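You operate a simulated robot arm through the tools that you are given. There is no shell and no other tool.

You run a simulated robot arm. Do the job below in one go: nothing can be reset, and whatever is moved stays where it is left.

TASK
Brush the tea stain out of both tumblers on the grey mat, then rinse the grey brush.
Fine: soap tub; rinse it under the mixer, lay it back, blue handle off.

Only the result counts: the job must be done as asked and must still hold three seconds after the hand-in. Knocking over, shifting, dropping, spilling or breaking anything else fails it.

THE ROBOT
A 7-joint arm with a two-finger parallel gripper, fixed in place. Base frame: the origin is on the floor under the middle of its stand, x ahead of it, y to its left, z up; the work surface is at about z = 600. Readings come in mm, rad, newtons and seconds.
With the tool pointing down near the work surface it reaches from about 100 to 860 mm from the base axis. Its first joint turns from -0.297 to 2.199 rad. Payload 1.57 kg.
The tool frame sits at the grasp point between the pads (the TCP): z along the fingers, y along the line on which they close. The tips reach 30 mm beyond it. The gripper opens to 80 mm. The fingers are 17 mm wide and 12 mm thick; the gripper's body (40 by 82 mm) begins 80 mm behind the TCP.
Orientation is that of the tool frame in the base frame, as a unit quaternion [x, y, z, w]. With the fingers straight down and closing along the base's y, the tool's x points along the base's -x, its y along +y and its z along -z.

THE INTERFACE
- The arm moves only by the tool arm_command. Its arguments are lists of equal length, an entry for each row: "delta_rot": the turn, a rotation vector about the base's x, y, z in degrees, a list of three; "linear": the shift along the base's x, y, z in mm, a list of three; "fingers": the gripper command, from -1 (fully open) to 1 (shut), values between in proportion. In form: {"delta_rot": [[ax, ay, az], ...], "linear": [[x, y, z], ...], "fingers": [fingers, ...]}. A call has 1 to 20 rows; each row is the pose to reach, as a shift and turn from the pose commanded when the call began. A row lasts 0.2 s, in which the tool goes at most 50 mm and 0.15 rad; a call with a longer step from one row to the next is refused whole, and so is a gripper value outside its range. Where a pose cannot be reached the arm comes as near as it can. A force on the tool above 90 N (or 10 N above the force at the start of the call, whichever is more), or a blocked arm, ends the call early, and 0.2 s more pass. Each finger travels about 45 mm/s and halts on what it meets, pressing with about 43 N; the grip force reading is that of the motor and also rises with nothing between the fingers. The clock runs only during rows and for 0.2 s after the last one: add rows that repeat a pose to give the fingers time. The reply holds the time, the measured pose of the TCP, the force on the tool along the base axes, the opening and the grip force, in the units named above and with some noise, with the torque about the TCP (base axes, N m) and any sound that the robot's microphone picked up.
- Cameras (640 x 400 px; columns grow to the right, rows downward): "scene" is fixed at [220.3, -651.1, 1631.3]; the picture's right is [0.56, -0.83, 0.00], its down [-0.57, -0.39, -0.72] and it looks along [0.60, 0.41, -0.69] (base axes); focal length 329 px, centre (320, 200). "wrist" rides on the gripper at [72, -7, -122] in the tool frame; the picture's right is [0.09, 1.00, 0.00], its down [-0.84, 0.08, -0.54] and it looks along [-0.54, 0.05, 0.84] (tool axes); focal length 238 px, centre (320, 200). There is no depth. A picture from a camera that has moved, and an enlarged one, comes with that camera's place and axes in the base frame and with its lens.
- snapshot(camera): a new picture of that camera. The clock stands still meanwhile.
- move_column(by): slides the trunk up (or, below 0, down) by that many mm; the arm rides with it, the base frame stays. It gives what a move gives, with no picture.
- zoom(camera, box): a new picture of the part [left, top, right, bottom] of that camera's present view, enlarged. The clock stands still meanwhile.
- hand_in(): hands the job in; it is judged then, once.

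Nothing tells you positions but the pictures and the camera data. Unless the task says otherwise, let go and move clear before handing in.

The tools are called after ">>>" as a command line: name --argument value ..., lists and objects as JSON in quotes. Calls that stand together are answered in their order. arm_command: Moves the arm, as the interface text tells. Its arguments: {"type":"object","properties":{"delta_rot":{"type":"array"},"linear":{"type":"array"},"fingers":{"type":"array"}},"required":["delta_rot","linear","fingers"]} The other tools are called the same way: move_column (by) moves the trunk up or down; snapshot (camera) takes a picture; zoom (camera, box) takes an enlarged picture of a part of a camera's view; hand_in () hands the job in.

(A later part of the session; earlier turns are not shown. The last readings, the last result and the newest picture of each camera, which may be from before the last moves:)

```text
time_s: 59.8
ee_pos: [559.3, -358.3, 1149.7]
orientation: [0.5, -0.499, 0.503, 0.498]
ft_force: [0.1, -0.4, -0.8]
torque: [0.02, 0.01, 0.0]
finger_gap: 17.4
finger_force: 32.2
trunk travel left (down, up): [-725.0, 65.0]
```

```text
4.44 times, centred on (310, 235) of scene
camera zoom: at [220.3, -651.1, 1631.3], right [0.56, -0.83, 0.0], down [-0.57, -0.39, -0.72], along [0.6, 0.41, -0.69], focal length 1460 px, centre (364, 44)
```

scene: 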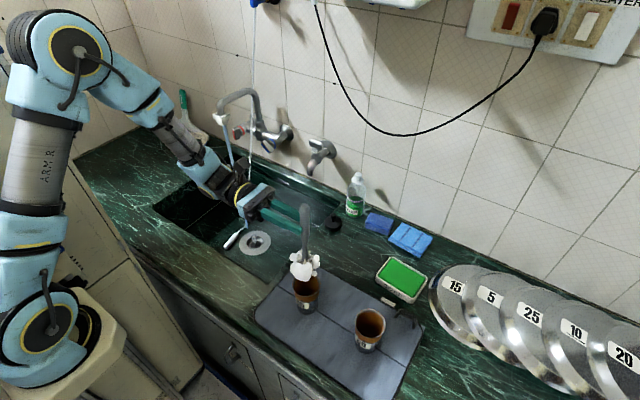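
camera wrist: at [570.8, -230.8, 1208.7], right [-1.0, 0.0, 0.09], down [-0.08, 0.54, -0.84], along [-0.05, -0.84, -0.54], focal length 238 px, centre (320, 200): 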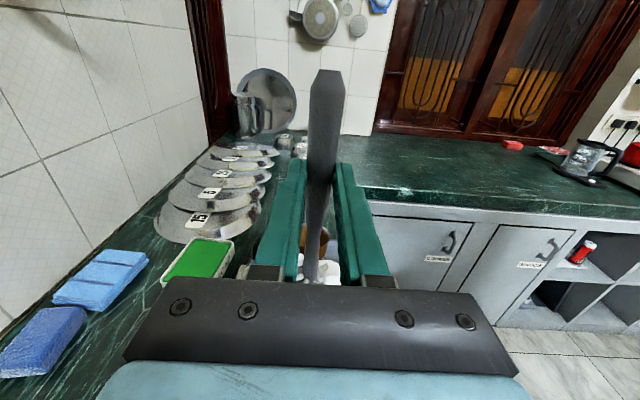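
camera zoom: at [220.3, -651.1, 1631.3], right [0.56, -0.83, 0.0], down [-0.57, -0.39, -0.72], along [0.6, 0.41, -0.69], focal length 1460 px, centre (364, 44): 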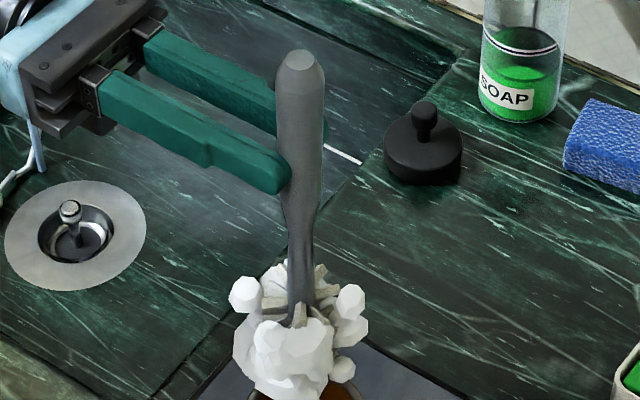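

Both tumblers show a grey ring at the top and stain below it, so the wall and floor need real bristle contact. I'll go back in, find the bottom gently, and scrub there first.

>>> arm_command --delta_rot '[[0, 0, 0], [0, 0, 0], [0, 0, 0], [0, 0, 0], [0, 0, 0], [0, 0, 0], [0, 0, 0], [0, 0, 0], [0, 0, 0]]' --linear '[[0, 1, -20], [0, 1, -45], [0, 1, -70], [0, 1, -90], [0, 1, -110], [0, 1, -125], [0, 1, -136], [0, 1, -142], [0, 1, -142]]' --fingers '[1, 1, 1, 1, 1, 1, 1, 1, 1]'

>>> arm_command --delta_rot '[[0, 0, 0], [0, 0, 0], [0, 0, 0]]' --linear '[[0, 0, -3], [0, 0, -5], [0, 0, -5]]' --fingers '[1, 1, 1]'

>>> zoom --camera "scene" --box '[285, 255, 335, 320]'

```text
time_s: 61.8
ee_pos: [559.2, -354.7, 1006.6]
orientation: [0.499, -0.5, 0.501, 0.499]
ft_force: [-0.2, -0.7, -0.5]
torque: [0.02, 0.01, -0.02]
finger_gap: 17.6
finger_force: 32.0
trunk travel left (down, up): [-725.0, 65.0]
```

```text
time_s: 62.6
ee_pos: [559.9, -355.6, 1001.6]
orientation: [0.499, -0.5, 0.501, 0.5]
ft_force: [-0.2, 0.0, -1.2]
torque: [0.05, -0.02, -0.04]
finger_gap: 17.3
finger_force: 32.3
trunk travel left (down, up): [-725.0, 65.0]
```

```text
6.15 times, centred on (310, 288) of scene
camera zoom: at [220.3, -651.1, 1631.3], right [0.56, -0.83, 0.0], down [-0.57, -0.39, -0.72], along [0.6, 0.41, -0.69], focal length 2022 px, centre (382, -338)
```

zoom: 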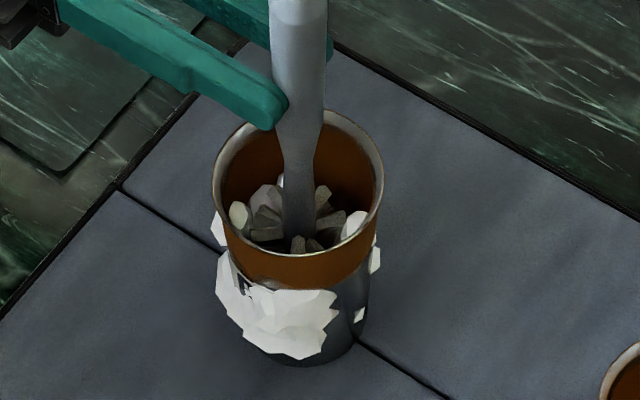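

Still no floor contact at z = 1001.6, so I'll step down further in 3 mm moves.

>>> arm_command --delta_rot '[[0, 0, 0], [0, 0, 0], [0, 0, 0]]' --linear '[[0, 0, -2], [0, 0, -4], [0, 0, -4]]' --fingers '[1, 1, 1]'

>>> arm_command --delta_rot '[[0, 0, 0], [0, 0, 0], [0, 0, 0]]' --linear '[[0, 0, -1], [0, 0, -3], [0, 0, -3]]' --fingers '[1, 1, 1]'

```text
time_s: 63.4
ee_pos: [558.6, -355.1, 997.6]
orientation: [0.5, -0.5, 0.501, 0.499]
ft_force: [-0.3, 0.5, 0.7]
torque: [-0.02, 0.01, 0.01]
finger_gap: 17.5
finger_force: 31.9
trunk travel left (down, up): [-725.0, 65.0]
```

```text
time_s: 64.2
ee_pos: [558.9, -354.7, 993.4]
orientation: [0.499, -0.501, 0.501, 0.5]
ft_force: [0.4, -0.1, -0.4]
torque: [-0.02, -0.01, 0.0]
finger_gap: 17.5
finger_force: 31.9
trunk travel left (down, up): [-725.0, 65.0]
```

No contact yet at 993, so I'll continue in 3 mm steps.

>>> arm_command --delta_rot '[[0, 0, 0], [0, 0, 0], [0, 0, 0]]' --linear '[[0, 0, -1], [0, 0, -3], [0, 0, -3]]' --fingers '[1, 1, 1]'

>>> arm_command --delta_rot '[[0, 0, 0], [0, 0, 0], [0, 0, 0]]' --linear '[[0, 0, -1], [0, 0, -2], [0, 0, -2]]' --fingers '[1, 1, 1]'

>>> zoom --camera "scene" --box '[285, 255, 335, 320]'

```text
time_s: 65.0
ee_pos: [558.1, -355.7, 991.1]
orientation: [0.499, -0.5, 0.501, 0.499]
ft_force: [-0.3, 0.2, -0.2]
torque: [0.03, -0.01, -0.04]
finger_gap: 17.6
finger_force: 32.4
trunk travel left (down, up): [-725.0, 65.0]
```

```text
time_s: 65.8
ee_pos: [559.4, -356.4, 988.9]
orientation: [0.499, -0.5, 0.502, 0.499]
ft_force: [0.4, -0.1, -0.4]
torque: [0.01, 0.02, -0.02]
finger_gap: 17.5
finger_force: 31.8
trunk travel left (down, up): [-725.0, 65.0]
```

```text
6.15 times, centred on (310, 288) of scene
camera zoom: at [220.3, -651.1, 1631.3], right [0.56, -0.83, 0.0], down [-0.57, -0.39, -0.72], along [0.6, 0.41, -0.69], focal length 2022 px, centre (382, -338)
```

zoom: 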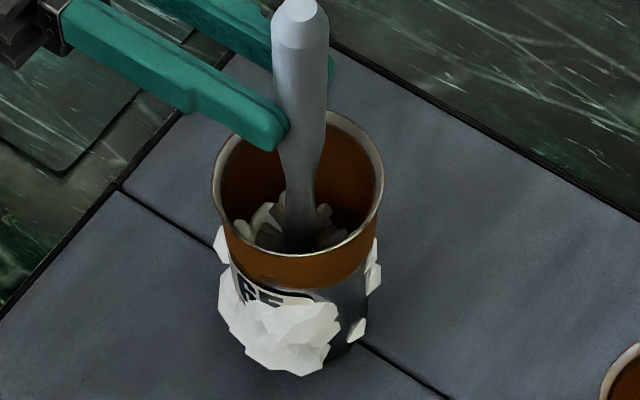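

Still nothing at 989. I'll take a few more small steps, watching closely.

>>> arm_command --delta_rot '[[0, 0, 0], [0, 0, 0], [0, 0, 0]]' --linear '[[0, 0, -1], [0, 0, -2.5], [0, 0, -2.5]]' --fingers '[1, 1, 1]'

>>> arm_command --delta_rot '[[0, 0, 0], [0, 0, 0], [0, 0, 0]]' --linear '[[0, 0, -1], [0, 0, -2.5], [0, 0, -2.5]]' --fingers '[1, 1, 1]'

```text
time_s: 66.6
ee_pos: [559.1, -356.2, 986.3]
orientation: [0.5, -0.5, 0.502, 0.499]
ft_force: [-0.7, 0.4, -1.1]
torque: [0.02, 0.0, 0.04]
finger_gap: 17.5
finger_force: 32.6
trunk travel left (down, up): [-725.0, 65.0]
```

```text
time_s: 67.4
ee_pos: [559.6, -355.9, 984.7]
orientation: [0.499, -0.5, 0.502, 0.499]
ft_force: [0.5, 0.6, -0.9]
torque: [0.01, 0.0, -0.03]
finger_gap: 17.3
finger_force: 31.9
trunk travel left (down, up): [-725.0, 65.0]
```

By the geometry the tip offset could be nearer 155 mm, which would put the floor contact about here. I'll continue in 2 mm steps.

>>> arm_command --delta_rot '[[0, 0, 0], [0, 0, 0], [0, 0, 0]]' --linear '[[0, 0, -1], [0, 0, -2], [0, 0, -2]]' --fingers '[1, 1, 1]'

>>> arm_command --delta_rot '[[0, 0, 0], [0, 0, 0], [0, 0, 0]]' --linear '[[0, 0, -1], [0, 0, -2], [0, 0, -2]]' --fingers '[1, 1, 1]'

>>> zoom --camera "scene" --box '[285, 255, 335, 320]'

```text
time_s: 68.2
ee_pos: [560.9, -356.1, 982.8]
orientation: [0.499, -0.5, 0.501, 0.499]
ft_force: [0.4, -0.3, -1.1]
torque: [0.02, 0.02, 0.02]
finger_gap: 17.2
finger_force: 32.4
trunk travel left (down, up): [-725.0, 65.0]
```

```text
time_s: 69.0
ee_pos: [560.3, -355.5, 979.9]
orientation: [0.5, -0.5, 0.502, 0.499]
ft_force: [0.6, -0.6, 3.3]
torque: [-0.23, 0.02, -0.01]
finger_gap: 17.7
finger_force: 32.2
trunk travel left (down, up): [-725.0, 65.0]
```

```text
6.15 times, centred on (310, 288) of scene
camera zoom: at [220.3, -651.1, 1631.3], right [0.56, -0.83, 0.0], down [-0.57, -0.39, -0.72], along [0.6, 0.41, -0.69], focal length 2022 px, centre (382, -338)
```

zoom: 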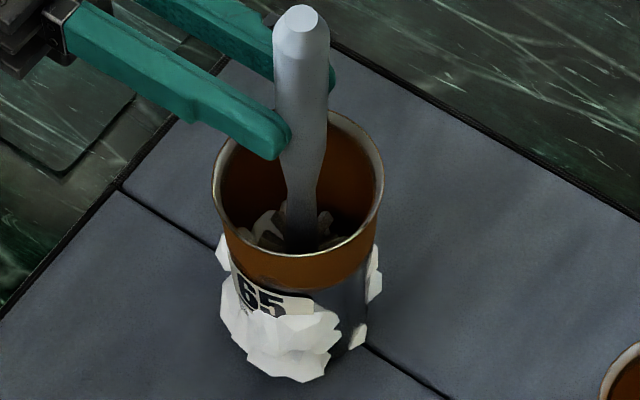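

Floor contact at TCP z ≈ 980 with 3.3 N. I'll scrub the bottom with small circles at light pressure, then check the forces.

>>> arm_command --delta_rot '[[0, 0, 0], [0, 0, 0], [0, 0, 0], [0, 0, 0], [0, 0, 0], [0, 0, 0], [0, 0, 0], [0, 0, 0], [0, 0, 0], [0, 0, 0], [0, 0, 0]]' --linear '[[2, 0, 0], [3, 0, 0], [2.1, 2.1, 0], [0, 3, 0], [-2.1, 2.1, 0], [-3, 0, 0], [-2.1, -2.1, 0], [0, -3, 0], [2.1, -2.1, 0], [3, 0, 0], [3, 0, 0]]' --fingers '[1, 1, 1, 1, 1, 1, 1, 1, 1, 1, 1]'

>>> zoom --camera "scene" --box '[285, 255, 335, 320]'

```text
time_s: 71.4
ee_pos: [563.3, -354.8, 981.7]
orientation: [0.5, -0.5, 0.502, 0.499]
ft_force: [0.3, -0.2, -0.6]
torque: [0.03, 0.01, 0.0]
finger_gap: 17.2
finger_force: 32.7
trunk travel left (down, up): [-725.0, 65.0]
```

```text
6.15 times, centred on (310, 288) of scene
camera zoom: at [220.3, -651.1, 1631.3], right [0.56, -0.83, 0.0], down [-0.57, -0.39, -0.72], along [0.6, 0.41, -0.69], focal length 2022 px, centre (382, -338)
```

zoom: 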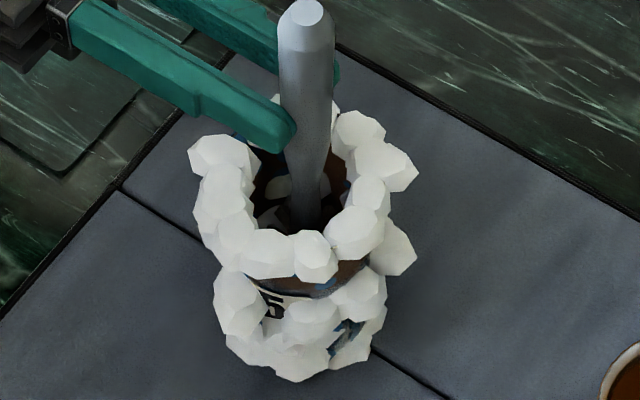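

That works: lather now covers the tumbler and the stain is breaking up. I'll continue with a few more circles at the bottom with light contact.

>>> arm_command --delta_rot '[[0, 0, 0], [0, 0, 0], [0, 0, 0], [0, 0, 0], [0, 0, 0], [0, 0, 0], [0, 0, 0], [0, 0, 0], [0, 0, 0], [0, 0, 0], [0, 0, 0], [0, 0, 0], [0, 0, 0], [0, 0, 0], [0, 0, 0], [0, 0, 0], [0, 0, 0], [0, 0, 0], [0, 0, 0]]' --linear '[[-0.9, 2.1, -1], [-3, 3, -1], [-5.1, 2.1, -1], [-6, 0, -1], [-5.1, -2.1, -1], [-3, -3, -1], [-0.9, -2.1, -1], [0, 0, -1], [-0.9, 2.1, -1], [-3, 3, -1], [-5.1, 2.1, -1], [-6, 0, -1], [-5.1, -2.1, -1], [-3, -3, -1], [-0.9, -2.1, -1], [0, 0, -1], [-2, 0, 0], [-3, 0, 0], [-3, 0, 0]]' --fingers '[1, 1, 1, 1, 1, 1, 1, 1, 1, 1, 1, 1, 1, 1, 1, 1, 1, 1, 1]'

>>> zoom --camera "scene" --box '[285, 255, 335, 320]'

```text
time_s: 75.4
ee_pos: [559.8, -355.5, 980.0]
orientation: [0.5, -0.5, 0.501, 0.499]
ft_force: [0.1, -1.0, 0.8]
torque: [0.04, 0.02, -0.01]
finger_gap: 17.6
finger_force: 32.3
trunk travel left (down, up): [-725.0, 65.0]
```

```text
6.15 times, centred on (310, 288) of scene
camera zoom: at [220.3, -651.1, 1631.3], right [0.56, -0.83, 0.0], down [-0.57, -0.39, -0.72], along [0.6, 0.41, -0.69], focal length 2022 px, centre (382, -338)
```

zoom: 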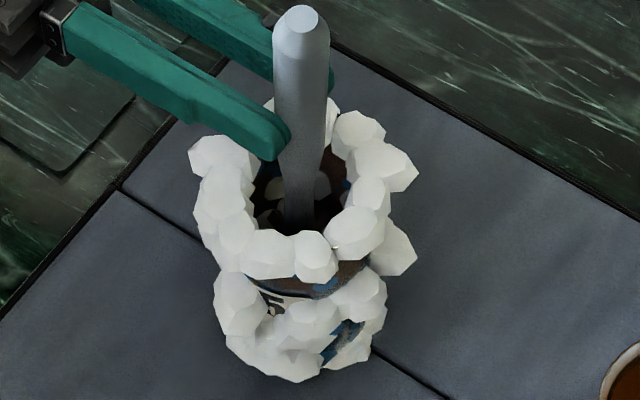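

There's little further change from circling at the floor. I'll add vertical strokes with circles at higher levels, then lift out to inspect.

>>> arm_command --delta_rot '[[0, 0, 0], [0, 0, 0], [0, 0, 0], [0, 0, 0], [0, 0, 0], [0, 0, 0], [0, 0, 0], [0, 0, 0], [0, 0, 0], [0, 0, 0], [0, 0, 0], [0, 0, 0], [0, 0, 0], [0, 0, 0], [0, 0, 0], [0, 0, 0], [0, 0, 0], [0, 0, 0], [0, 0, 0], [0, 0, 0]]' --linear '[[4, 0, 8], [2.8, 2.8, 15], [0, 4, 15], [-2.8, 2.8, 15], [-4, 0, 15], [-2.8, -2.8, 15], [0, -4, 15], [2.8, -2.8, 15], [5, 0, 25], [3.5, 3.5, 35], [0, 5, 35], [-3.5, 3.5, 35], [-5, 0, 35], [-3.5, -3.5, 35], [0, -5, 35], [3.5, -3.5, 35], [5, 0, 35], [0, 0, 20], [0, 0, 5], [0, 0, 0]]' --fingers '[1, 1, 1, 1, 1, 1, 1, 1, 1, 1, 1, 1, 1, 1, 1, 1, 1, 1, 1, 1]'

>>> zoom --camera "scene" --box '[285, 255, 335, 320]'

```text
time_s: 79.6
ee_pos: [558.7, -355.7, 980.7]
orientation: [0.5, -0.5, 0.502, 0.499]
ft_force: [-0.2, -1.1, 0.2]
torque: [0.05, -0.02, 0.02]
finger_gap: 17.4
finger_force: 32.6
trunk travel left (down, up): [-725.0, 65.0]
```

```text
6.15 times, centred on (310, 288) of scene
camera zoom: at [220.3, -651.1, 1631.3], right [0.56, -0.83, 0.0], down [-0.57, -0.39, -0.72], along [0.6, 0.41, -0.69], focal length 2022 px, centre (382, -338)
```

zoom: 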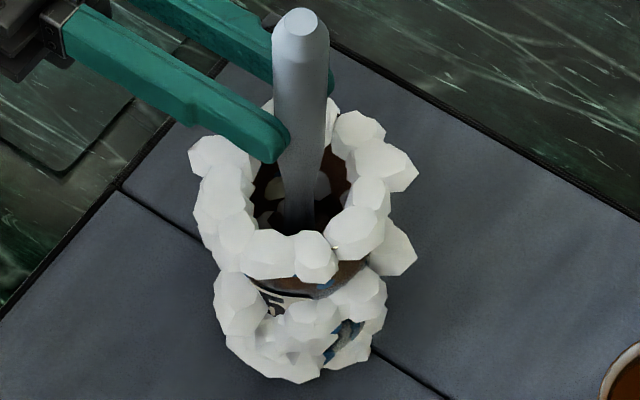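

Now I'll lift the brush out to inspect the inside.

>>> arm_command --delta_rot '[[0, 0, 0], [0, 0, 0], [0, 0, 0], [0, 0, 0], [0, 0, 0], [0, 0, 0], [0, 0, 0], [0, 0, 0]]' --linear '[[0, 0, 15], [0, 0, 35], [0, 0, 60], [0, 0, 90], [0, 0, 120], [0, 0, 150], [0, 0, 175], [0, 0, 175]]' --fingers '[1, 1, 1, 1, 1, 1, 1, 1]'

>>> zoom --camera "scene" --box '[285, 255, 335, 320]'

>>> snapshot --camera "scene"

>>> snapshot --camera "wrist"

```text
time_s: 81.4
ee_pos: [558.2, -354.0, 1156.7]
orientation: [0.499, -0.5, 0.501, 0.5]
ft_force: [0.1, -0.4, -0.3]
torque: [0.03, 0.01, -0.01]
finger_gap: 17.0
finger_force: 31.6
trunk travel left (down, up): [-725.0, 65.0]
```

```text
6.15 times, centred on (310, 288) of scene
camera zoom: at [220.3, -651.1, 1631.3], right [0.56, -0.83, 0.0], down [-0.57, -0.39, -0.72], along [0.6, 0.41, -0.69], focal length 2022 px, centre (382, -338)
```

zoom: 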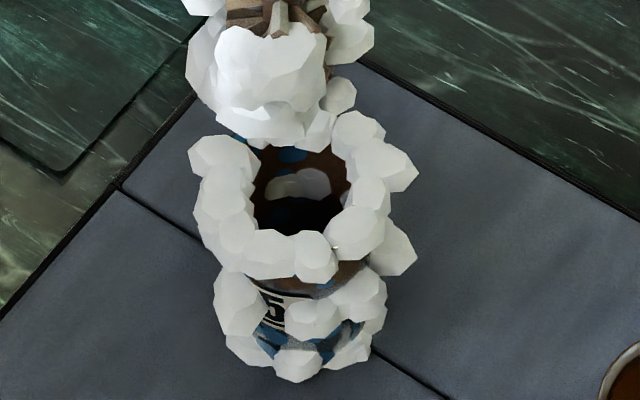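

```text
taken
```

scene: 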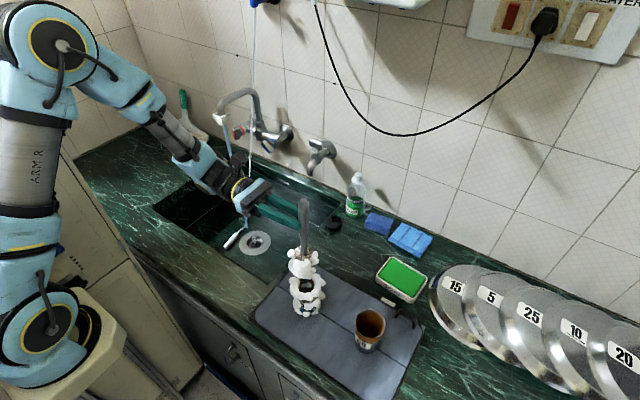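

```text
taken
camera wrist: at [565.1, -232.5, 1228.3], right [-1.0, 0.0, 0.09], down [-0.08, 0.54, -0.84], along [-0.05, -0.84, -0.54], focal length 238 px, centre (320, 200)
```

wrist: 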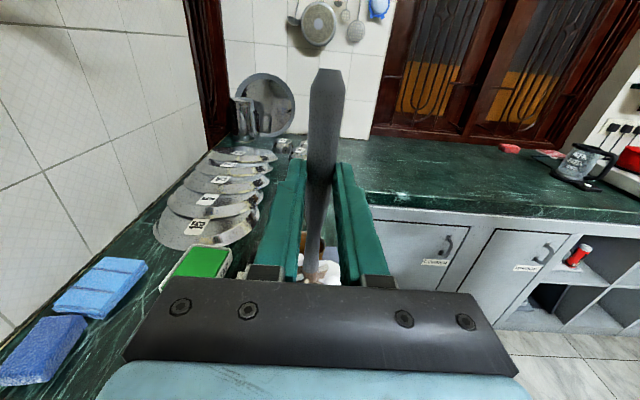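

Tumbler A now holds lather and wet patches, with some dark brown still inside, and the bristles have browned. I'll zoom in further to judge the remaining stain.

>>> zoom --camera "scene" --box '[292, 268, 322, 298]'

>>> zoom --camera "scene" --box '[290, 240, 330, 280]'

>>> zoom --camera "scene" --box '[292, 290, 328, 322]'

```text
13.33 times, centred on (307, 283) of scene
camera zoom: at [220.3, -651.1, 1631.3], right [0.56, -0.83, 0.0], down [-0.57, -0.39, -0.72], along [0.6, 0.41, -0.69], focal length 4381 px, centre (493, -907)
```

zoom: 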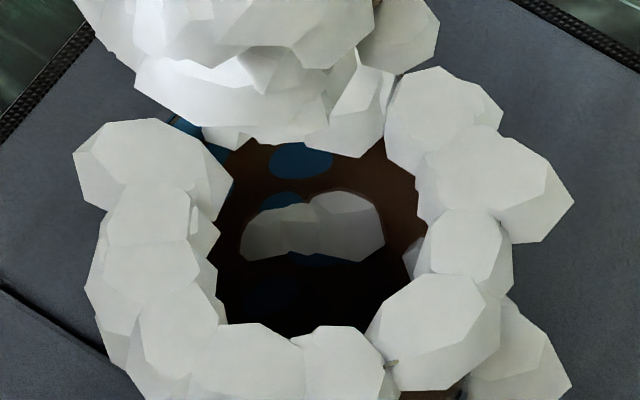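

```text
10.00 times, centred on (310, 260) of scene
camera zoom: at [220.3, -651.1, 1631.3], right [0.56, -0.83, 0.0], down [-0.57, -0.39, -0.72], along [0.6, 0.41, -0.69], focal length 3286 px, centre (420, -400)
```

zoom: 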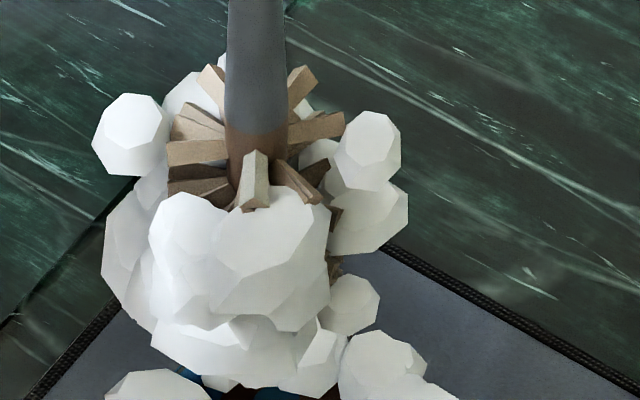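

```text
12.50 times, centred on (310, 306) of scene
camera zoom: at [220.3, -651.1, 1631.3], right [0.56, -0.83, 0.0], down [-0.57, -0.39, -0.72], along [0.6, 0.41, -0.69], focal length 4107 px, centre (445, -1125)
```

zoom: 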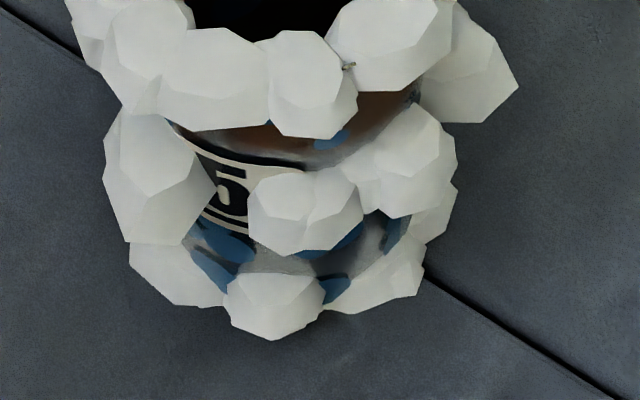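

The stain band is much duller than before, but some brown remains. I'll go back down with slightly firmer floor contact and scrub again to see whether it keeps fading.

>>> arm_command --delta_rot '[[0, 0, 0], [0, 0, 0], [0, 0, 0], [0, 0, 0], [0, 0, 0], [0, 0, 0], [0, 0, 0], [0, 0, 0], [0, 0, 0], [0, 0, 0]]' --linear '[[1, 0, -20], [1, 0, -45], [1, 0, -75], [1, 0, -105], [1, 0, -130], [1, 0, -150], [1, 0, -165], [1, 0, -173], [1, 0, -176.5], [1, 0, -176.5]]' --fingers '[1, 1, 1, 1, 1, 1, 1, 1, 1, 1]'

>>> zoom --camera "scene" --box '[285, 255, 335, 320]'

```text
time_s: 83.6
ee_pos: [561.3, -355.0, 979.7]
orientation: [0.498, -0.5, 0.502, 0.5]
ft_force: [0.6, 0.7, 8.8]
torque: [-0.17, -0.01, -0.01]
finger_gap: 17.4
finger_force: 32.1
trunk travel left (down, up): [-725.0, 65.0]
```

```text
6.15 times, centred on (310, 288) of scene
camera zoom: at [220.3, -651.1, 1631.3], right [0.56, -0.83, 0.0], down [-0.57, -0.39, -0.72], along [0.6, 0.41, -0.69], focal length 2022 px, centre (382, -338)
```

zoom: 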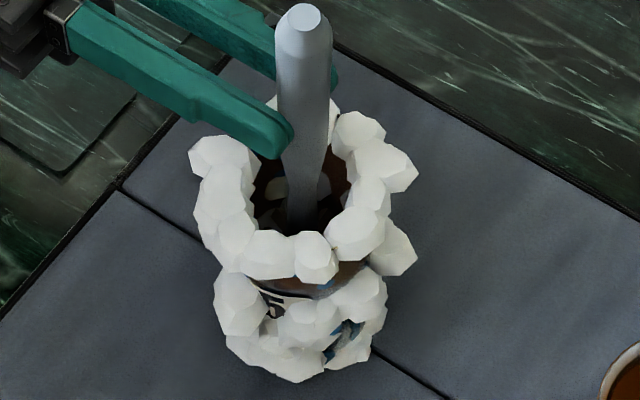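

Contact is 8.8 N, which also holds the tumbler in place. I'll circle at 3 mm radius with this pressure.

>>> arm_command --delta_rot '[[0, 0, 0], [0, 0, 0], [0, 0, 0], [0, 0, 0], [0, 0, 0], [0, 0, 0], [0, 0, 0], [0, 0, 0], [0, 0, 0], [0, 0, 0], [0, 0, 0], [0, 0, 0], [0, 0, 0], [0, 0, 0], [0, 0, 0], [0, 0, 0], [0, 0, 0], [0, 0, 0]]' --linear '[[2, 0, 0.3], [3, 0, 0.3], [2.1, 2.1, 0.3], [0, 3, 0.3], [-2.1, 2.1, 0.3], [-3, 0, 0.3], [-2.1, -2.1, 0.3], [0, -3, 0.3], [2.1, -2.1, 0.3], [3, 0, 0.3], [2.1, 2.1, 0.3], [0, 3, 0.3], [-2.1, 2.1, 0.3], [-3, 0, 0.3], [-2.1, -2.1, 0.3], [0, -3, 0.3], [0, 0, 0.3], [0, 0, 0.3]]' --fingers '[1, 1, 1, 1, 1, 1, 1, 1, 1, 1, 1, 1, 1, 1, 1, 1, 1, 1]'

>>> zoom --camera "scene" --box '[285, 255, 335, 320]'

>>> zoom --camera "scene" --box '[292, 290, 328, 322]'

```text
time_s: 87.4
ee_pos: [560.0, -357.0, 979.6]
orientation: [0.499, -0.5, 0.501, 0.5]
ft_force: [-0.8, -3.4, 9.8]
torque: [-1.1, 0.1, -0.01]
finger_gap: 17.6
finger_force: 32.1
trunk travel left (down, up): [-725.0, 65.0]
```

```text
6.15 times, centred on (310, 288) of scene
camera zoom: at [220.3, -651.1, 1631.3], right [0.56, -0.83, 0.0], down [-0.57, -0.39, -0.72], along [0.6, 0.41, -0.69], focal length 2022 px, centre (382, -338)
```

zoom: 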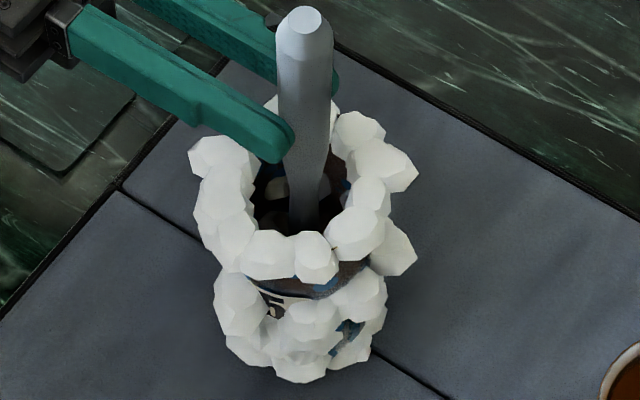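

```text
12.50 times, centred on (310, 306) of scene
camera zoom: at [220.3, -651.1, 1631.3], right [0.56, -0.83, 0.0], down [-0.57, -0.39, -0.72], along [0.6, 0.41, -0.69], focal length 4107 px, centre (445, -1125)
```

zoom: 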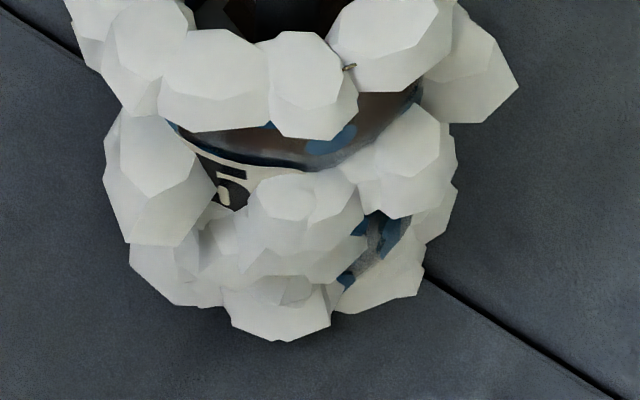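

The band has gone greyer with more wet patches, so this is working. More of the same.

>>> arm_command --delta_rot '[[0, 0, 0], [0, 0, 0], [0, 0, 0], [0, 0, 0], [0, 0, 0], [0, 0, 0], [0, 0, 0], [0, 0, 0], [0, 0, 0], [0, 0, 0], [0, 0, 0], [0, 0, 0], [0, 0, 0], [0, 0, 0], [0, 0, 0], [0, 0, 0], [0, 0, 0], [0, 0, 0], [0, 0, 0], [0, 0, 0]]' --linear '[[2, 1, 0], [3, 1, 0], [2.1, 3.1, 0], [0, 4, 0], [-2.1, 3.1, 0], [-3, 1, 0], [-2.1, -1.1, 0], [0, -2, 0], [2.1, -1.1, 0], [3, 1, 0], [2.1, 3.1, 0], [0, 4, 0], [-2.1, 3.1, 0], [-3, 1, 0], [-2.1, -1.1, 0], [0, -2, 0], [2.1, -1.1, 0], [3, 1, 0], [0, 1, 0], [0, 1, 0]]' --fingers '[1, 1, 1, 1, 1, 1, 1, 1, 1, 1, 1, 1, 1, 1, 1, 1, 1, 1, 1, 1]'

>>> zoom --camera "scene" --box '[292, 290, 328, 322]'

>>> zoom --camera "scene" --box '[292, 268, 322, 298]'

```text
time_s: 91.6
ee_pos: [560.3, -355.5, 981.2]
orientation: [0.499, -0.5, 0.501, 0.5]
ft_force: [1.0, 1.1, -0.8]
torque: [0.0, 0.01, -0.01]
finger_gap: 17.6
finger_force: 32.5
trunk travel left (down, up): [-725.0, 65.0]
```

```text
12.50 times, centred on (310, 306) of scene
camera zoom: at [220.3, -651.1, 1631.3], right [0.56, -0.83, 0.0], down [-0.57, -0.39, -0.72], along [0.6, 0.41, -0.69], focal length 4107 px, centre (445, -1125)
```

zoom: 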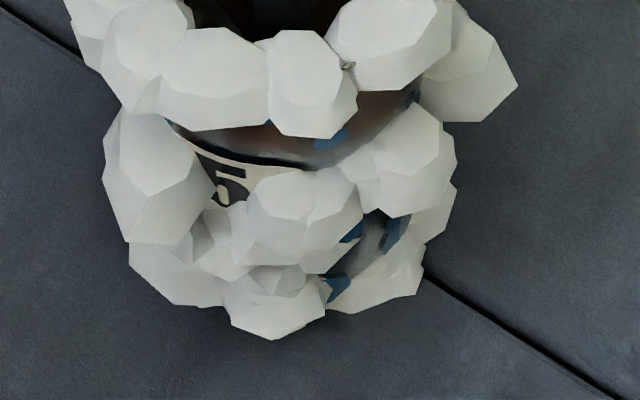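

```text
13.33 times, centred on (307, 283) of scene
camera zoom: at [220.3, -651.1, 1631.3], right [0.56, -0.83, 0.0], down [-0.57, -0.39, -0.72], along [0.6, 0.41, -0.69], focal length 4381 px, centre (493, -907)
```

zoom: 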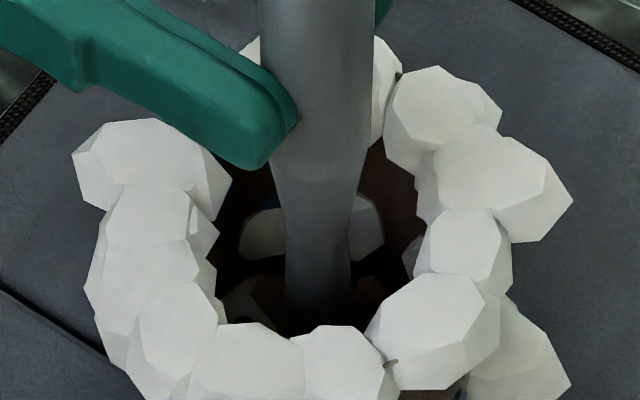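

Contact was lost at the end of that pass. I'll step down 2 mm to restore a light press, then scrub again.

>>> arm_command --delta_rot '[[0, 0, 0], [0, 0, 0], [0, 0, 0]]' --linear '[[0, 0, -1], [0, 0, -2], [0, 0, -2]]' --fingers '[1, 1, 1]'

```text
time_s: 92.4
ee_pos: [561.1, -354.9, 979.8]
orientation: [0.499, -0.499, 0.503, 0.499]
ft_force: [0.1, 1.6, 12.5]
torque: [-0.19, -0.04, -0.03]
finger_gap: 17.5
finger_force: 31.9
trunk travel left (down, up): [-725.0, 65.0]
```

12.5 N of contact. Scrubbing again around the centre at this pressure.

>>> arm_command --delta_rot '[[0, 0, 0], [0, 0, 0], [0, 0, 0], [0, 0, 0], [0, 0, 0], [0, 0, 0], [0, 0, 0], [0, 0, 0], [0, 0, 0], [0, 0, 0], [0, 0, 0], [0, 0, 0], [0, 0, 0], [0, 0, 0], [0, 0, 0], [0, 0, 0], [0, 0, 0], [0, 0, 0], [0, 0, 0], [0, 0, 0]]' --linear '[[2, -1, 0], [3, -1, 0], [1.8, 1.8, 0], [-1, 3, 0], [-3.8, 1.8, 0], [-5, -1, 0], [-3.8, -3.8, 0], [-1, -5, 0], [1.8, -3.8, 0], [3, -1, 0], [1.8, 1.8, 0], [-1, 3, 0], [-3.8, 1.8, 0], [-5, -1, 0], [-3.8, -3.8, 0], [-1, -5, 0], [1.8, -3.8, 0], [3, -1, 0], [0, 0, 0], [0, 0, 0]]' --fingers '[1, 1, 1, 1, 1, 1, 1, 1, 1, 1, 1, 1, 1, 1, 1, 1, 1, 1, 1, 1]'

>>> zoom --camera "scene" --box '[292, 290, 328, 322]'

>>> zoom --camera "scene" --box '[292, 268, 322, 298]'

```text
time_s: 96.6
ee_pos: [560.7, -354.8, 976.7]
orientation: [0.499, -0.5, 0.501, 0.499]
ft_force: [0.0, -0.6, 3.1]
torque: [-0.24, -0.02, 0.0]
finger_gap: 17.7
finger_force: 32.2
trunk travel left (down, up): [-725.0, 65.0]
```

```text
12.50 times, centred on (310, 306) of scene
camera zoom: at [220.3, -651.1, 1631.3], right [0.56, -0.83, 0.0], down [-0.57, -0.39, -0.72], along [0.6, 0.41, -0.69], focal length 4107 px, centre (445, -1125)
```

zoom: 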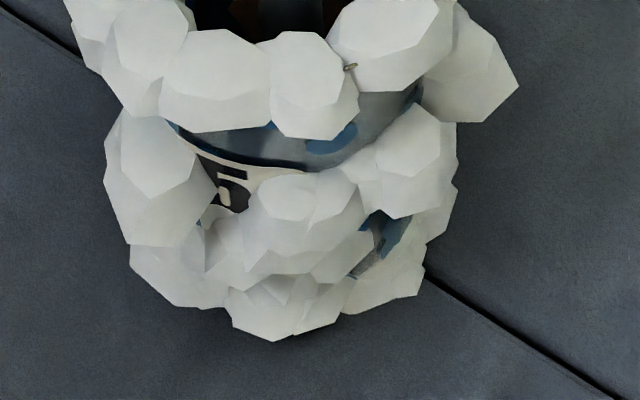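

```text
13.33 times, centred on (307, 283) of scene
camera zoom: at [220.3, -651.1, 1631.3], right [0.56, -0.83, 0.0], down [-0.57, -0.39, -0.72], along [0.6, 0.41, -0.69], focal length 4381 px, centre (493, -907)
```

zoom: 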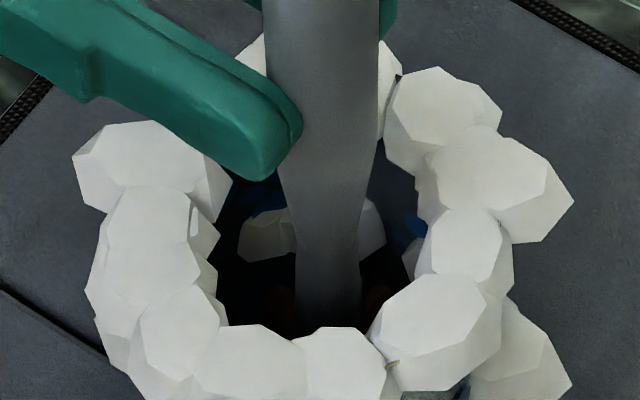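

The brown is gone: the outer band and the inner wall of A now show clean grey. I'll lift the brush out and check.

>>> arm_command --delta_rot '[[0, 0, 0], [0, 0, 0], [0, 0, 0], [0, 0, 0], [0, 0, 0], [0, 0, 0], [0, 0, 0], [0, 0, 0]]' --linear '[[-1, 0, 15], [-1, 0, 35], [-1, 0, 60], [-1, 0, 90], [-1, 0, 120], [-1, 0, 150], [-1, 0, 178], [-1, 0, 178]]' --fingers '[1, 1, 1, 1, 1, 1, 1, 1]'

>>> zoom --camera "scene" --box '[285, 255, 335, 320]'

>>> zoom --camera "scene" --box '[250, 190, 410, 370]'

```text
time_s: 98.4
ee_pos: [560.1, -357.0, 1151.9]
orientation: [0.5, -0.499, 0.502, 0.499]
ft_force: [-0.4, 0.3, 0.0]
torque: [0.02, 0.02, -0.01]
finger_gap: 17.3
finger_force: 32.0
trunk travel left (down, up): [-725.0, 65.0]
```

```text
6.15 times, centred on (310, 288) of scene
camera zoom: at [220.3, -651.1, 1631.3], right [0.56, -0.83, 0.0], down [-0.57, -0.39, -0.72], along [0.6, 0.41, -0.69], focal length 2022 px, centre (382, -338)
```

zoom: 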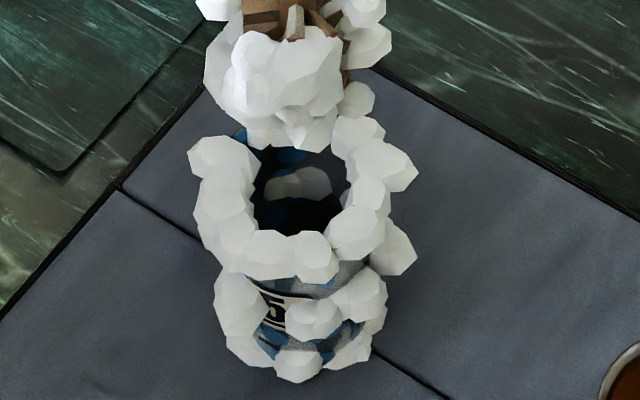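

```text
2.22 times, centred on (330, 280) of scene
camera zoom: at [220.3, -651.1, 1631.3], right [0.56, -0.83, 0.0], down [-0.57, -0.39, -0.72], along [0.6, 0.41, -0.69], focal length 730 px, centre (298, 22)
```

zoom: 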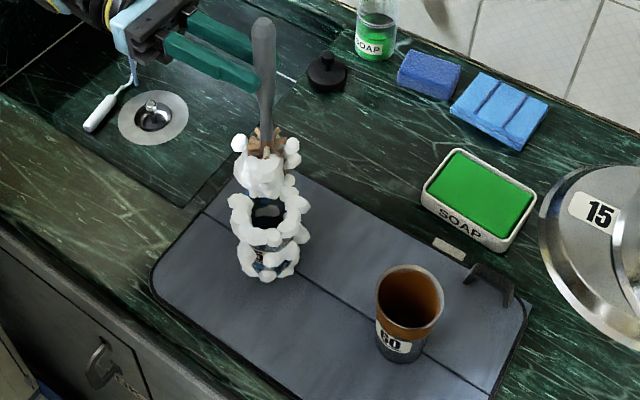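

Tumbler A is clean and in place. For B, I'll approach with the hand yawed 40° so the wrist doesn't pass low over A, keeping the brush high while moving.

>>> arm_command --delta_rot '[[0, 0, 6], [0, 0, 12], [0, 0, 18], [0, 0, 24], [0, 0, 30], [0, 0, 36], [0, 0, 40], [0, 0, 40], [0, 0, 40]]' --linear '[[-2, -25, 0], [-4, -50, 0], [-6, -75, 0], [-8, -100, 0], [-11, -130, 0], [-14, -160, 0], [-15.5, -179, 0], [-15.5, -179, 0], [-15.5, -179, 0]]' --fingers '[1, 1, 1, 1, 1, 1, 1, 1, 1]'

>>> snapshot --camera "scene"

>>> zoom --camera "scene" --box '[290, 210, 430, 370]'

>>> snapshot --camera "wrist"

```text
time_s: 100.4
ee_pos: [549.4, -512.7, 1148.5]
orientation: [0.638, -0.325, 0.622, 0.317]
ft_force: [-1.1, -0.1, -0.9]
torque: [0.01, 0.05, 0.0]
finger_gap: 17.3
finger_force: 32.6
out of reach, approached as far as the arm can: row 6, 7, 8, 9
trunk travel left (down, up): [-725.0, 65.0]
```

```text
taken
```

scene: 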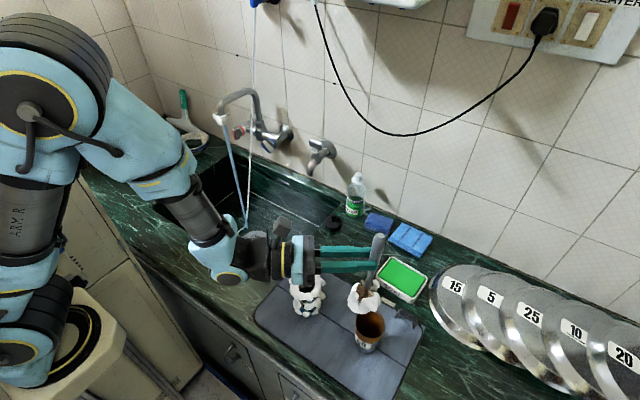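

```text
2.50 times, centred on (360, 290) of scene
camera zoom: at [220.3, -651.1, 1631.3], right [0.56, -0.83, 0.0], down [-0.57, -0.39, -0.72], along [0.6, 0.41, -0.69], focal length 821 px, centre (220, -25)
```

zoom: 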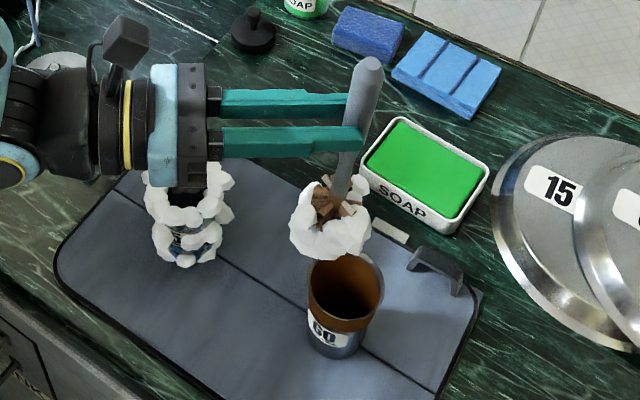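

```text
taken
camera wrist: at [485.1, -410.0, 1222.4], right [-0.81, -0.58, 0.09], down [-0.39, 0.41, -0.82], along [0.44, -0.7, -0.56], focal length 238 px, centre (320, 200)
```

wrist: 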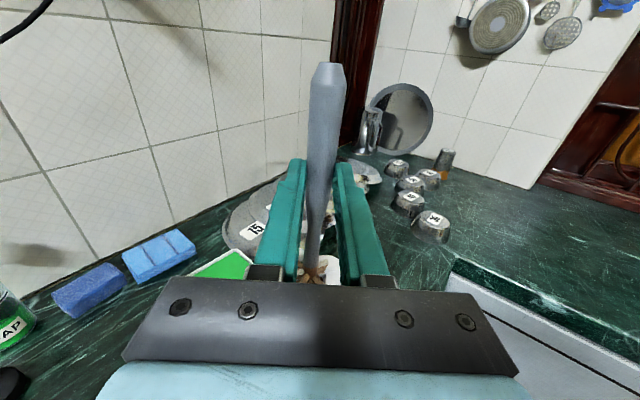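

Yaw 40° is just out of reach; the arm stopped at yaw 36° and y = -513. I'll use a smaller yaw of about 20° and move on to B's centre.

>>> arm_command --delta_rot '[[0, 0, -6], [0, 0, -12], [0, 0, -16], [0, 0, -16], [0, 0, -16]]' --linear '[[0, 0, 0], [0.5, -8, 0], [1.6, -19, 0], [1.6, -19, 0], [1.6, -19, 0]]' --fingers '[1, 1, 1, 1, 1]'

>>> zoom --camera "scene" --box '[290, 210, 430, 370]'

```text
time_s: 101.6
ee_pos: [550.5, -530.7, 1146.5]
orientation: [0.586, -0.412, 0.571, 0.401]
ft_force: [0.4, 0.8, -0.8]
torque: [-0.02, 0.02, -0.03]
finger_gap: 17.5
finger_force: 32.0
trunk travel left (down, up): [-725.0, 65.0]
```

```text
2.50 times, centred on (360, 290) of scene
camera zoom: at [220.3, -651.1, 1631.3], right [0.56, -0.83, 0.0], down [-0.57, -0.39, -0.72], along [0.6, 0.41, -0.69], focal length 821 px, centre (220, -25)
```

zoom: 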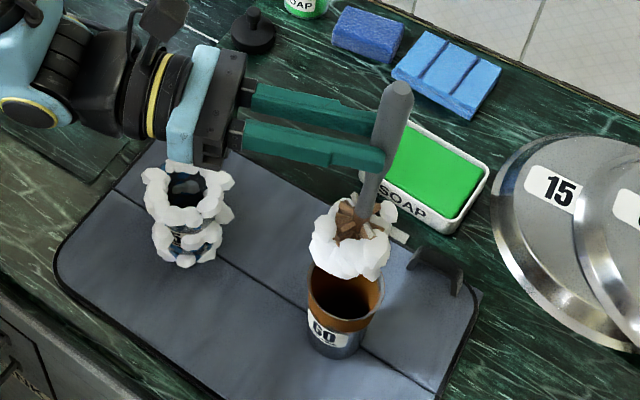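

The hand is now at (550.5, -530.7). I'll zoom in to check the brush's alignment over B's rim.

>>> zoom --camera "scene" --box '[340, 240, 410, 350]'

```text
3.64 times, centred on (375, 295) of scene
camera zoom: at [220.3, -651.1, 1631.3], right [0.56, -0.83, 0.0], down [-0.57, -0.39, -0.72], along [0.6, 0.41, -0.69], focal length 1195 px, centre (120, -146)
```

zoom: 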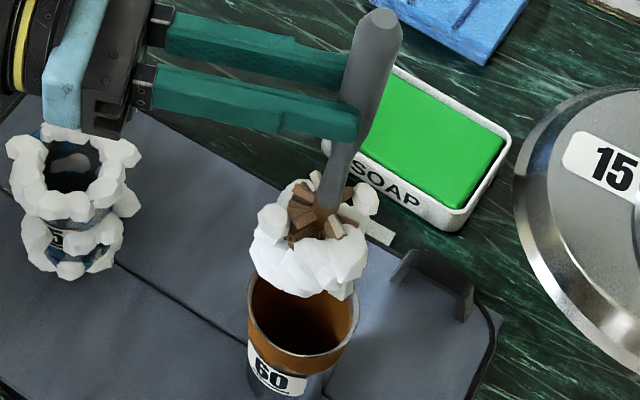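

The brush line passes through B's rim centre. I'll lower it into B in stages, watching the forces.

>>> arm_command --delta_rot '[[0, 0, 0], [0, 0, 0], [0, 0, 0], [0, 0, 0], [0, 0, 0], [0, 0, 0]]' --linear '[[0, 0, -15], [0, 0, -30], [0, 0, -45], [0, 0, -60], [0, 0, -70], [0, 0, -70]]' --fingers '[1, 1, 1, 1, 1, 1]'

>>> zoom --camera "scene" --box '[340, 260, 410, 370]'

>>> snapshot --camera "scene"

```text
time_s: 103.0
ee_pos: [552.7, -532.8, 1075.2]
orientation: [0.585, -0.411, 0.573, 0.401]
ft_force: [0.0, 0.4, -0.9]
torque: [0.01, 0.01, -0.02]
finger_gap: 17.4
finger_force: 32.2
trunk travel left (down, up): [-725.0, 65.0]
```

```text
3.64 times, centred on (375, 315) of scene
camera zoom: at [220.3, -651.1, 1631.3], right [0.56, -0.83, 0.0], down [-0.57, -0.39, -0.72], along [0.6, 0.41, -0.69], focal length 1195 px, centre (120, -218)
```

zoom: 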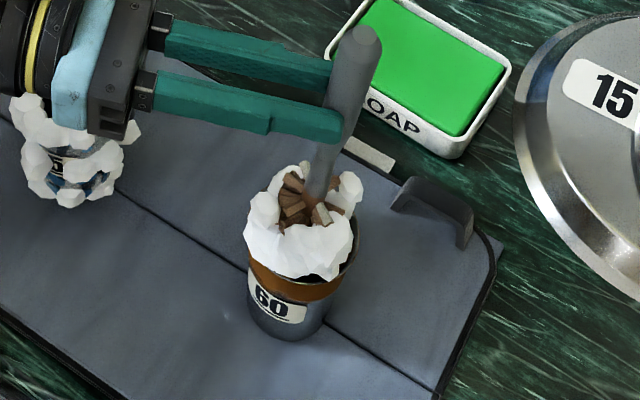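

```text
taken
```

scene: 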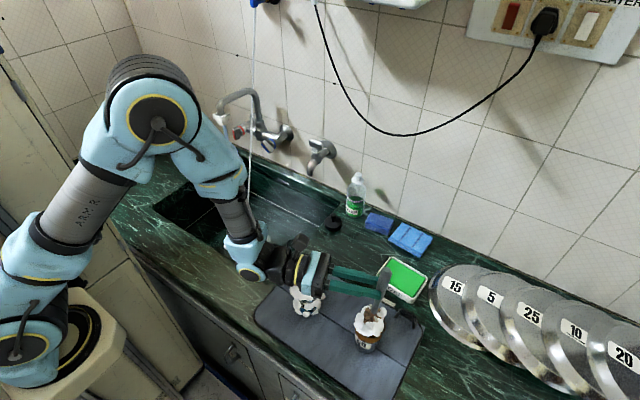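

The head is entering B cleanly, and the wrist clears A. I'll lower further.

>>> arm_command --delta_rot '[[0, 0, 0], [0, 0, 0], [0, 0, 0], [0, 0, 0], [0, 0, 0], [0, 0, 0]]' --linear '[[0, 0, -10], [0, 0, -20], [0, 0, -30], [0, 0, -40], [0, 0, -45], [0, 0, -45]]' --fingers '[1, 1, 1, 1, 1, 1]'

>>> zoom --camera "scene" --box '[340, 260, 410, 370]'

>>> zoom --camera "scene" --box '[260, 230, 340, 330]'

```text
time_s: 104.4
ee_pos: [551.9, -532.4, 1029.7]
orientation: [0.585, -0.411, 0.572, 0.402]
ft_force: [1.3, -0.2, -0.4]
torque: [0.03, 0.0, 0.01]
finger_gap: 17.2
finger_force: 32.2
trunk travel left (down, up): [-725.0, 65.0]
```

```text
3.64 times, centred on (375, 315) of scene
camera zoom: at [220.3, -651.1, 1631.3], right [0.56, -0.83, 0.0], down [-0.57, -0.39, -0.72], along [0.6, 0.41, -0.69], focal length 1195 px, centre (120, -218)
```

zoom: 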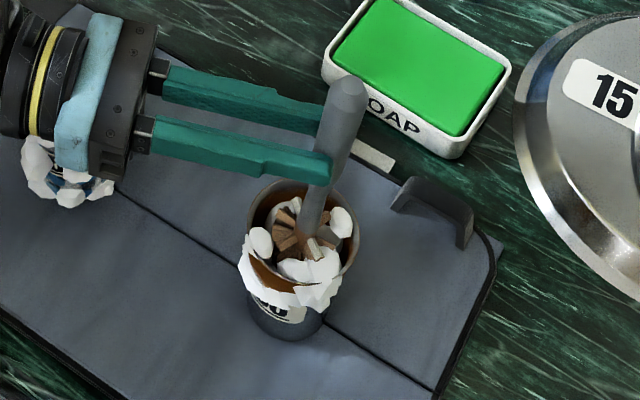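

```text
4.00 times, centred on (300, 280) of scene
camera zoom: at [220.3, -651.1, 1631.3], right [0.56, -0.83, 0.0], down [-0.57, -0.39, -0.72], along [0.6, 0.41, -0.69], focal length 1314 px, centre (400, -120)
```

zoom: 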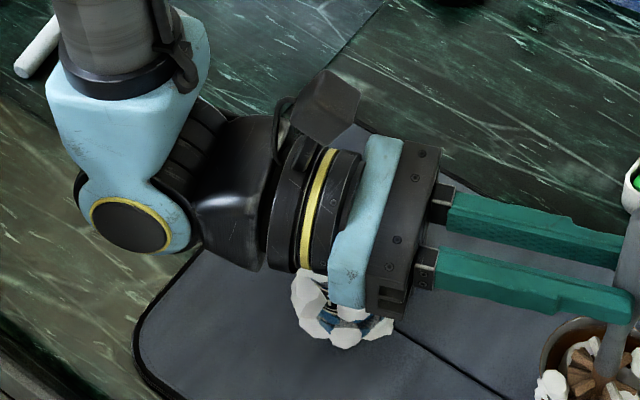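

The hand ring still clears A's rim by a safe margin by my geometry. I'll continue down to about z = 990.

>>> arm_command --delta_rot '[[0, 0, 0], [0, 0, 0], [0, 0, 0], [0, 0, 0], [0, 0, 0], [0, 0, 0]]' --linear '[[0, 0, -8], [0, 0, -16], [0, 0, -24], [0, 0, -32], [0, 0, -38], [0, 0, -38]]' --fingers '[1, 1, 1, 1, 1, 1]'

>>> zoom --camera "scene" --box '[260, 230, 340, 330]'

>>> zoom --camera "scene" --box '[340, 290, 400, 360]'

```text
time_s: 105.8
ee_pos: [552.5, -531.0, 994.0]
orientation: [0.585, -0.412, 0.572, 0.402]
ft_force: [-0.7, 0.3, -0.9]
torque: [0.04, 0.01, 0.01]
finger_gap: 17.4
finger_force: 31.6
trunk travel left (down, up): [-725.0, 65.0]
```

```text
4.00 times, centred on (300, 280) of scene
camera zoom: at [220.3, -651.1, 1631.3], right [0.56, -0.83, 0.0], down [-0.57, -0.39, -0.72], along [0.6, 0.41, -0.69], focal length 1314 px, centre (400, -120)
```

zoom: 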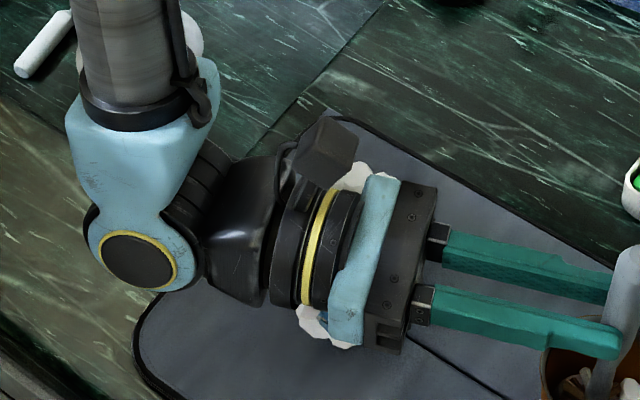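

```text
5.71 times, centred on (370, 325) of scene
camera zoom: at [220.3, -651.1, 1631.3], right [0.56, -0.83, 0.0], down [-0.57, -0.39, -0.72], along [0.6, 0.41, -0.69], focal length 1877 px, centre (34, -514)
```

zoom: 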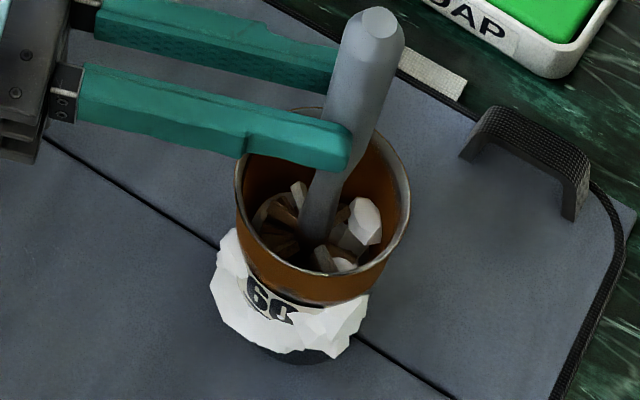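

All clear, with no forces. Now I'll step down to find B's floor.

>>> arm_command --delta_rot '[[0, 0, 0], [0, 0, 0], [0, 0, 0], [0, 0, 0]]' --linear '[[0, 0, -4], [0, 0, -8], [0, 0, -11], [0, 0, -11]]' --fingers '[1, 1, 1, 1]'

>>> arm_command --delta_rot '[[0, 0, 0], [0, 0, 0], [0, 0, 0]]' --linear '[[0, 0, -1], [0, 0, -2.5], [0, 0, -2.5]]' --fingers '[1, 1, 1]'

```text
time_s: 106.8
ee_pos: [553.8, -530.1, 982.4]
orientation: [0.584, -0.412, 0.572, 0.402]
ft_force: [-0.6, 0.4, -0.4]
torque: [0.0, -0.02, 0.0]
finger_gap: 17.3
finger_force: 32.5
trunk travel left (down, up): [-725.0, 65.0]
```

```text
time_s: 107.6
ee_pos: [553.6, -530.2, 981.0]
orientation: [0.585, -0.412, 0.572, 0.402]
ft_force: [0.4, 0.4, 0.1]
torque: [0.0, 0.01, -0.01]
finger_gap: 17.5
finger_force: 31.7
trunk travel left (down, up): [-725.0, 65.0]
```

>>> arm_command --delta_rot '[[0, 0, 0], [0, 0, 0], [0, 0, 0]]' --linear '[[0, 0, -1], [0, 0, -2.5], [0, 0, -2.5]]' --fingers '[1, 1, 1]'

>>> arm_command --delta_rot '[[0, 0, 0], [0, 0, 0], [0, 0, 0]]' --linear '[[0, 0, -1], [0, 0, -2], [0, 0, -2]]' --fingers '[1, 1, 1]'

>>> zoom --camera "scene" --box '[260, 230, 340, 330]'

```text
time_s: 108.4
ee_pos: [551.5, -530.6, 978.9]
orientation: [0.585, -0.411, 0.572, 0.401]
ft_force: [-1.4, 0.1, 1.2]
torque: [-0.05, 0.03, -0.06]
finger_gap: 17.5
finger_force: 31.6
trunk travel left (down, up): [-725.0, 65.0]
```

```text
time_s: 109.2
ee_pos: [552.6, -530.7, 977.3]
orientation: [0.584, -0.411, 0.574, 0.402]
ft_force: [-0.6, 2.0, 16.2]
torque: [-0.31, -0.19, 0.01]
finger_gap: 17.4
finger_force: 32.2
trunk travel left (down, up): [-725.0, 65.0]
```

```text
4.00 times, centred on (300, 280) of scene
camera zoom: at [220.3, -651.1, 1631.3], right [0.56, -0.83, 0.0], down [-0.57, -0.39, -0.72], along [0.6, 0.41, -0.69], focal length 1314 px, centre (400, -120)
```

zoom: 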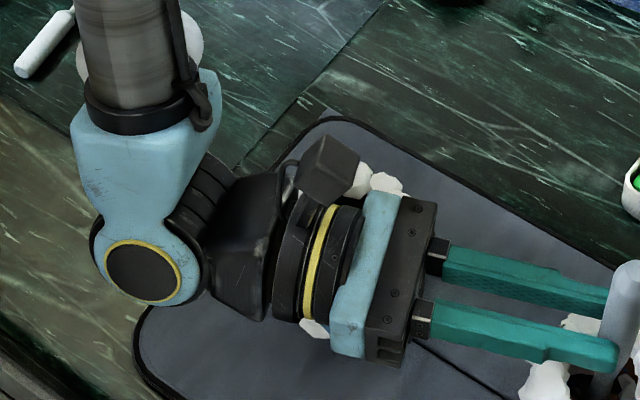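

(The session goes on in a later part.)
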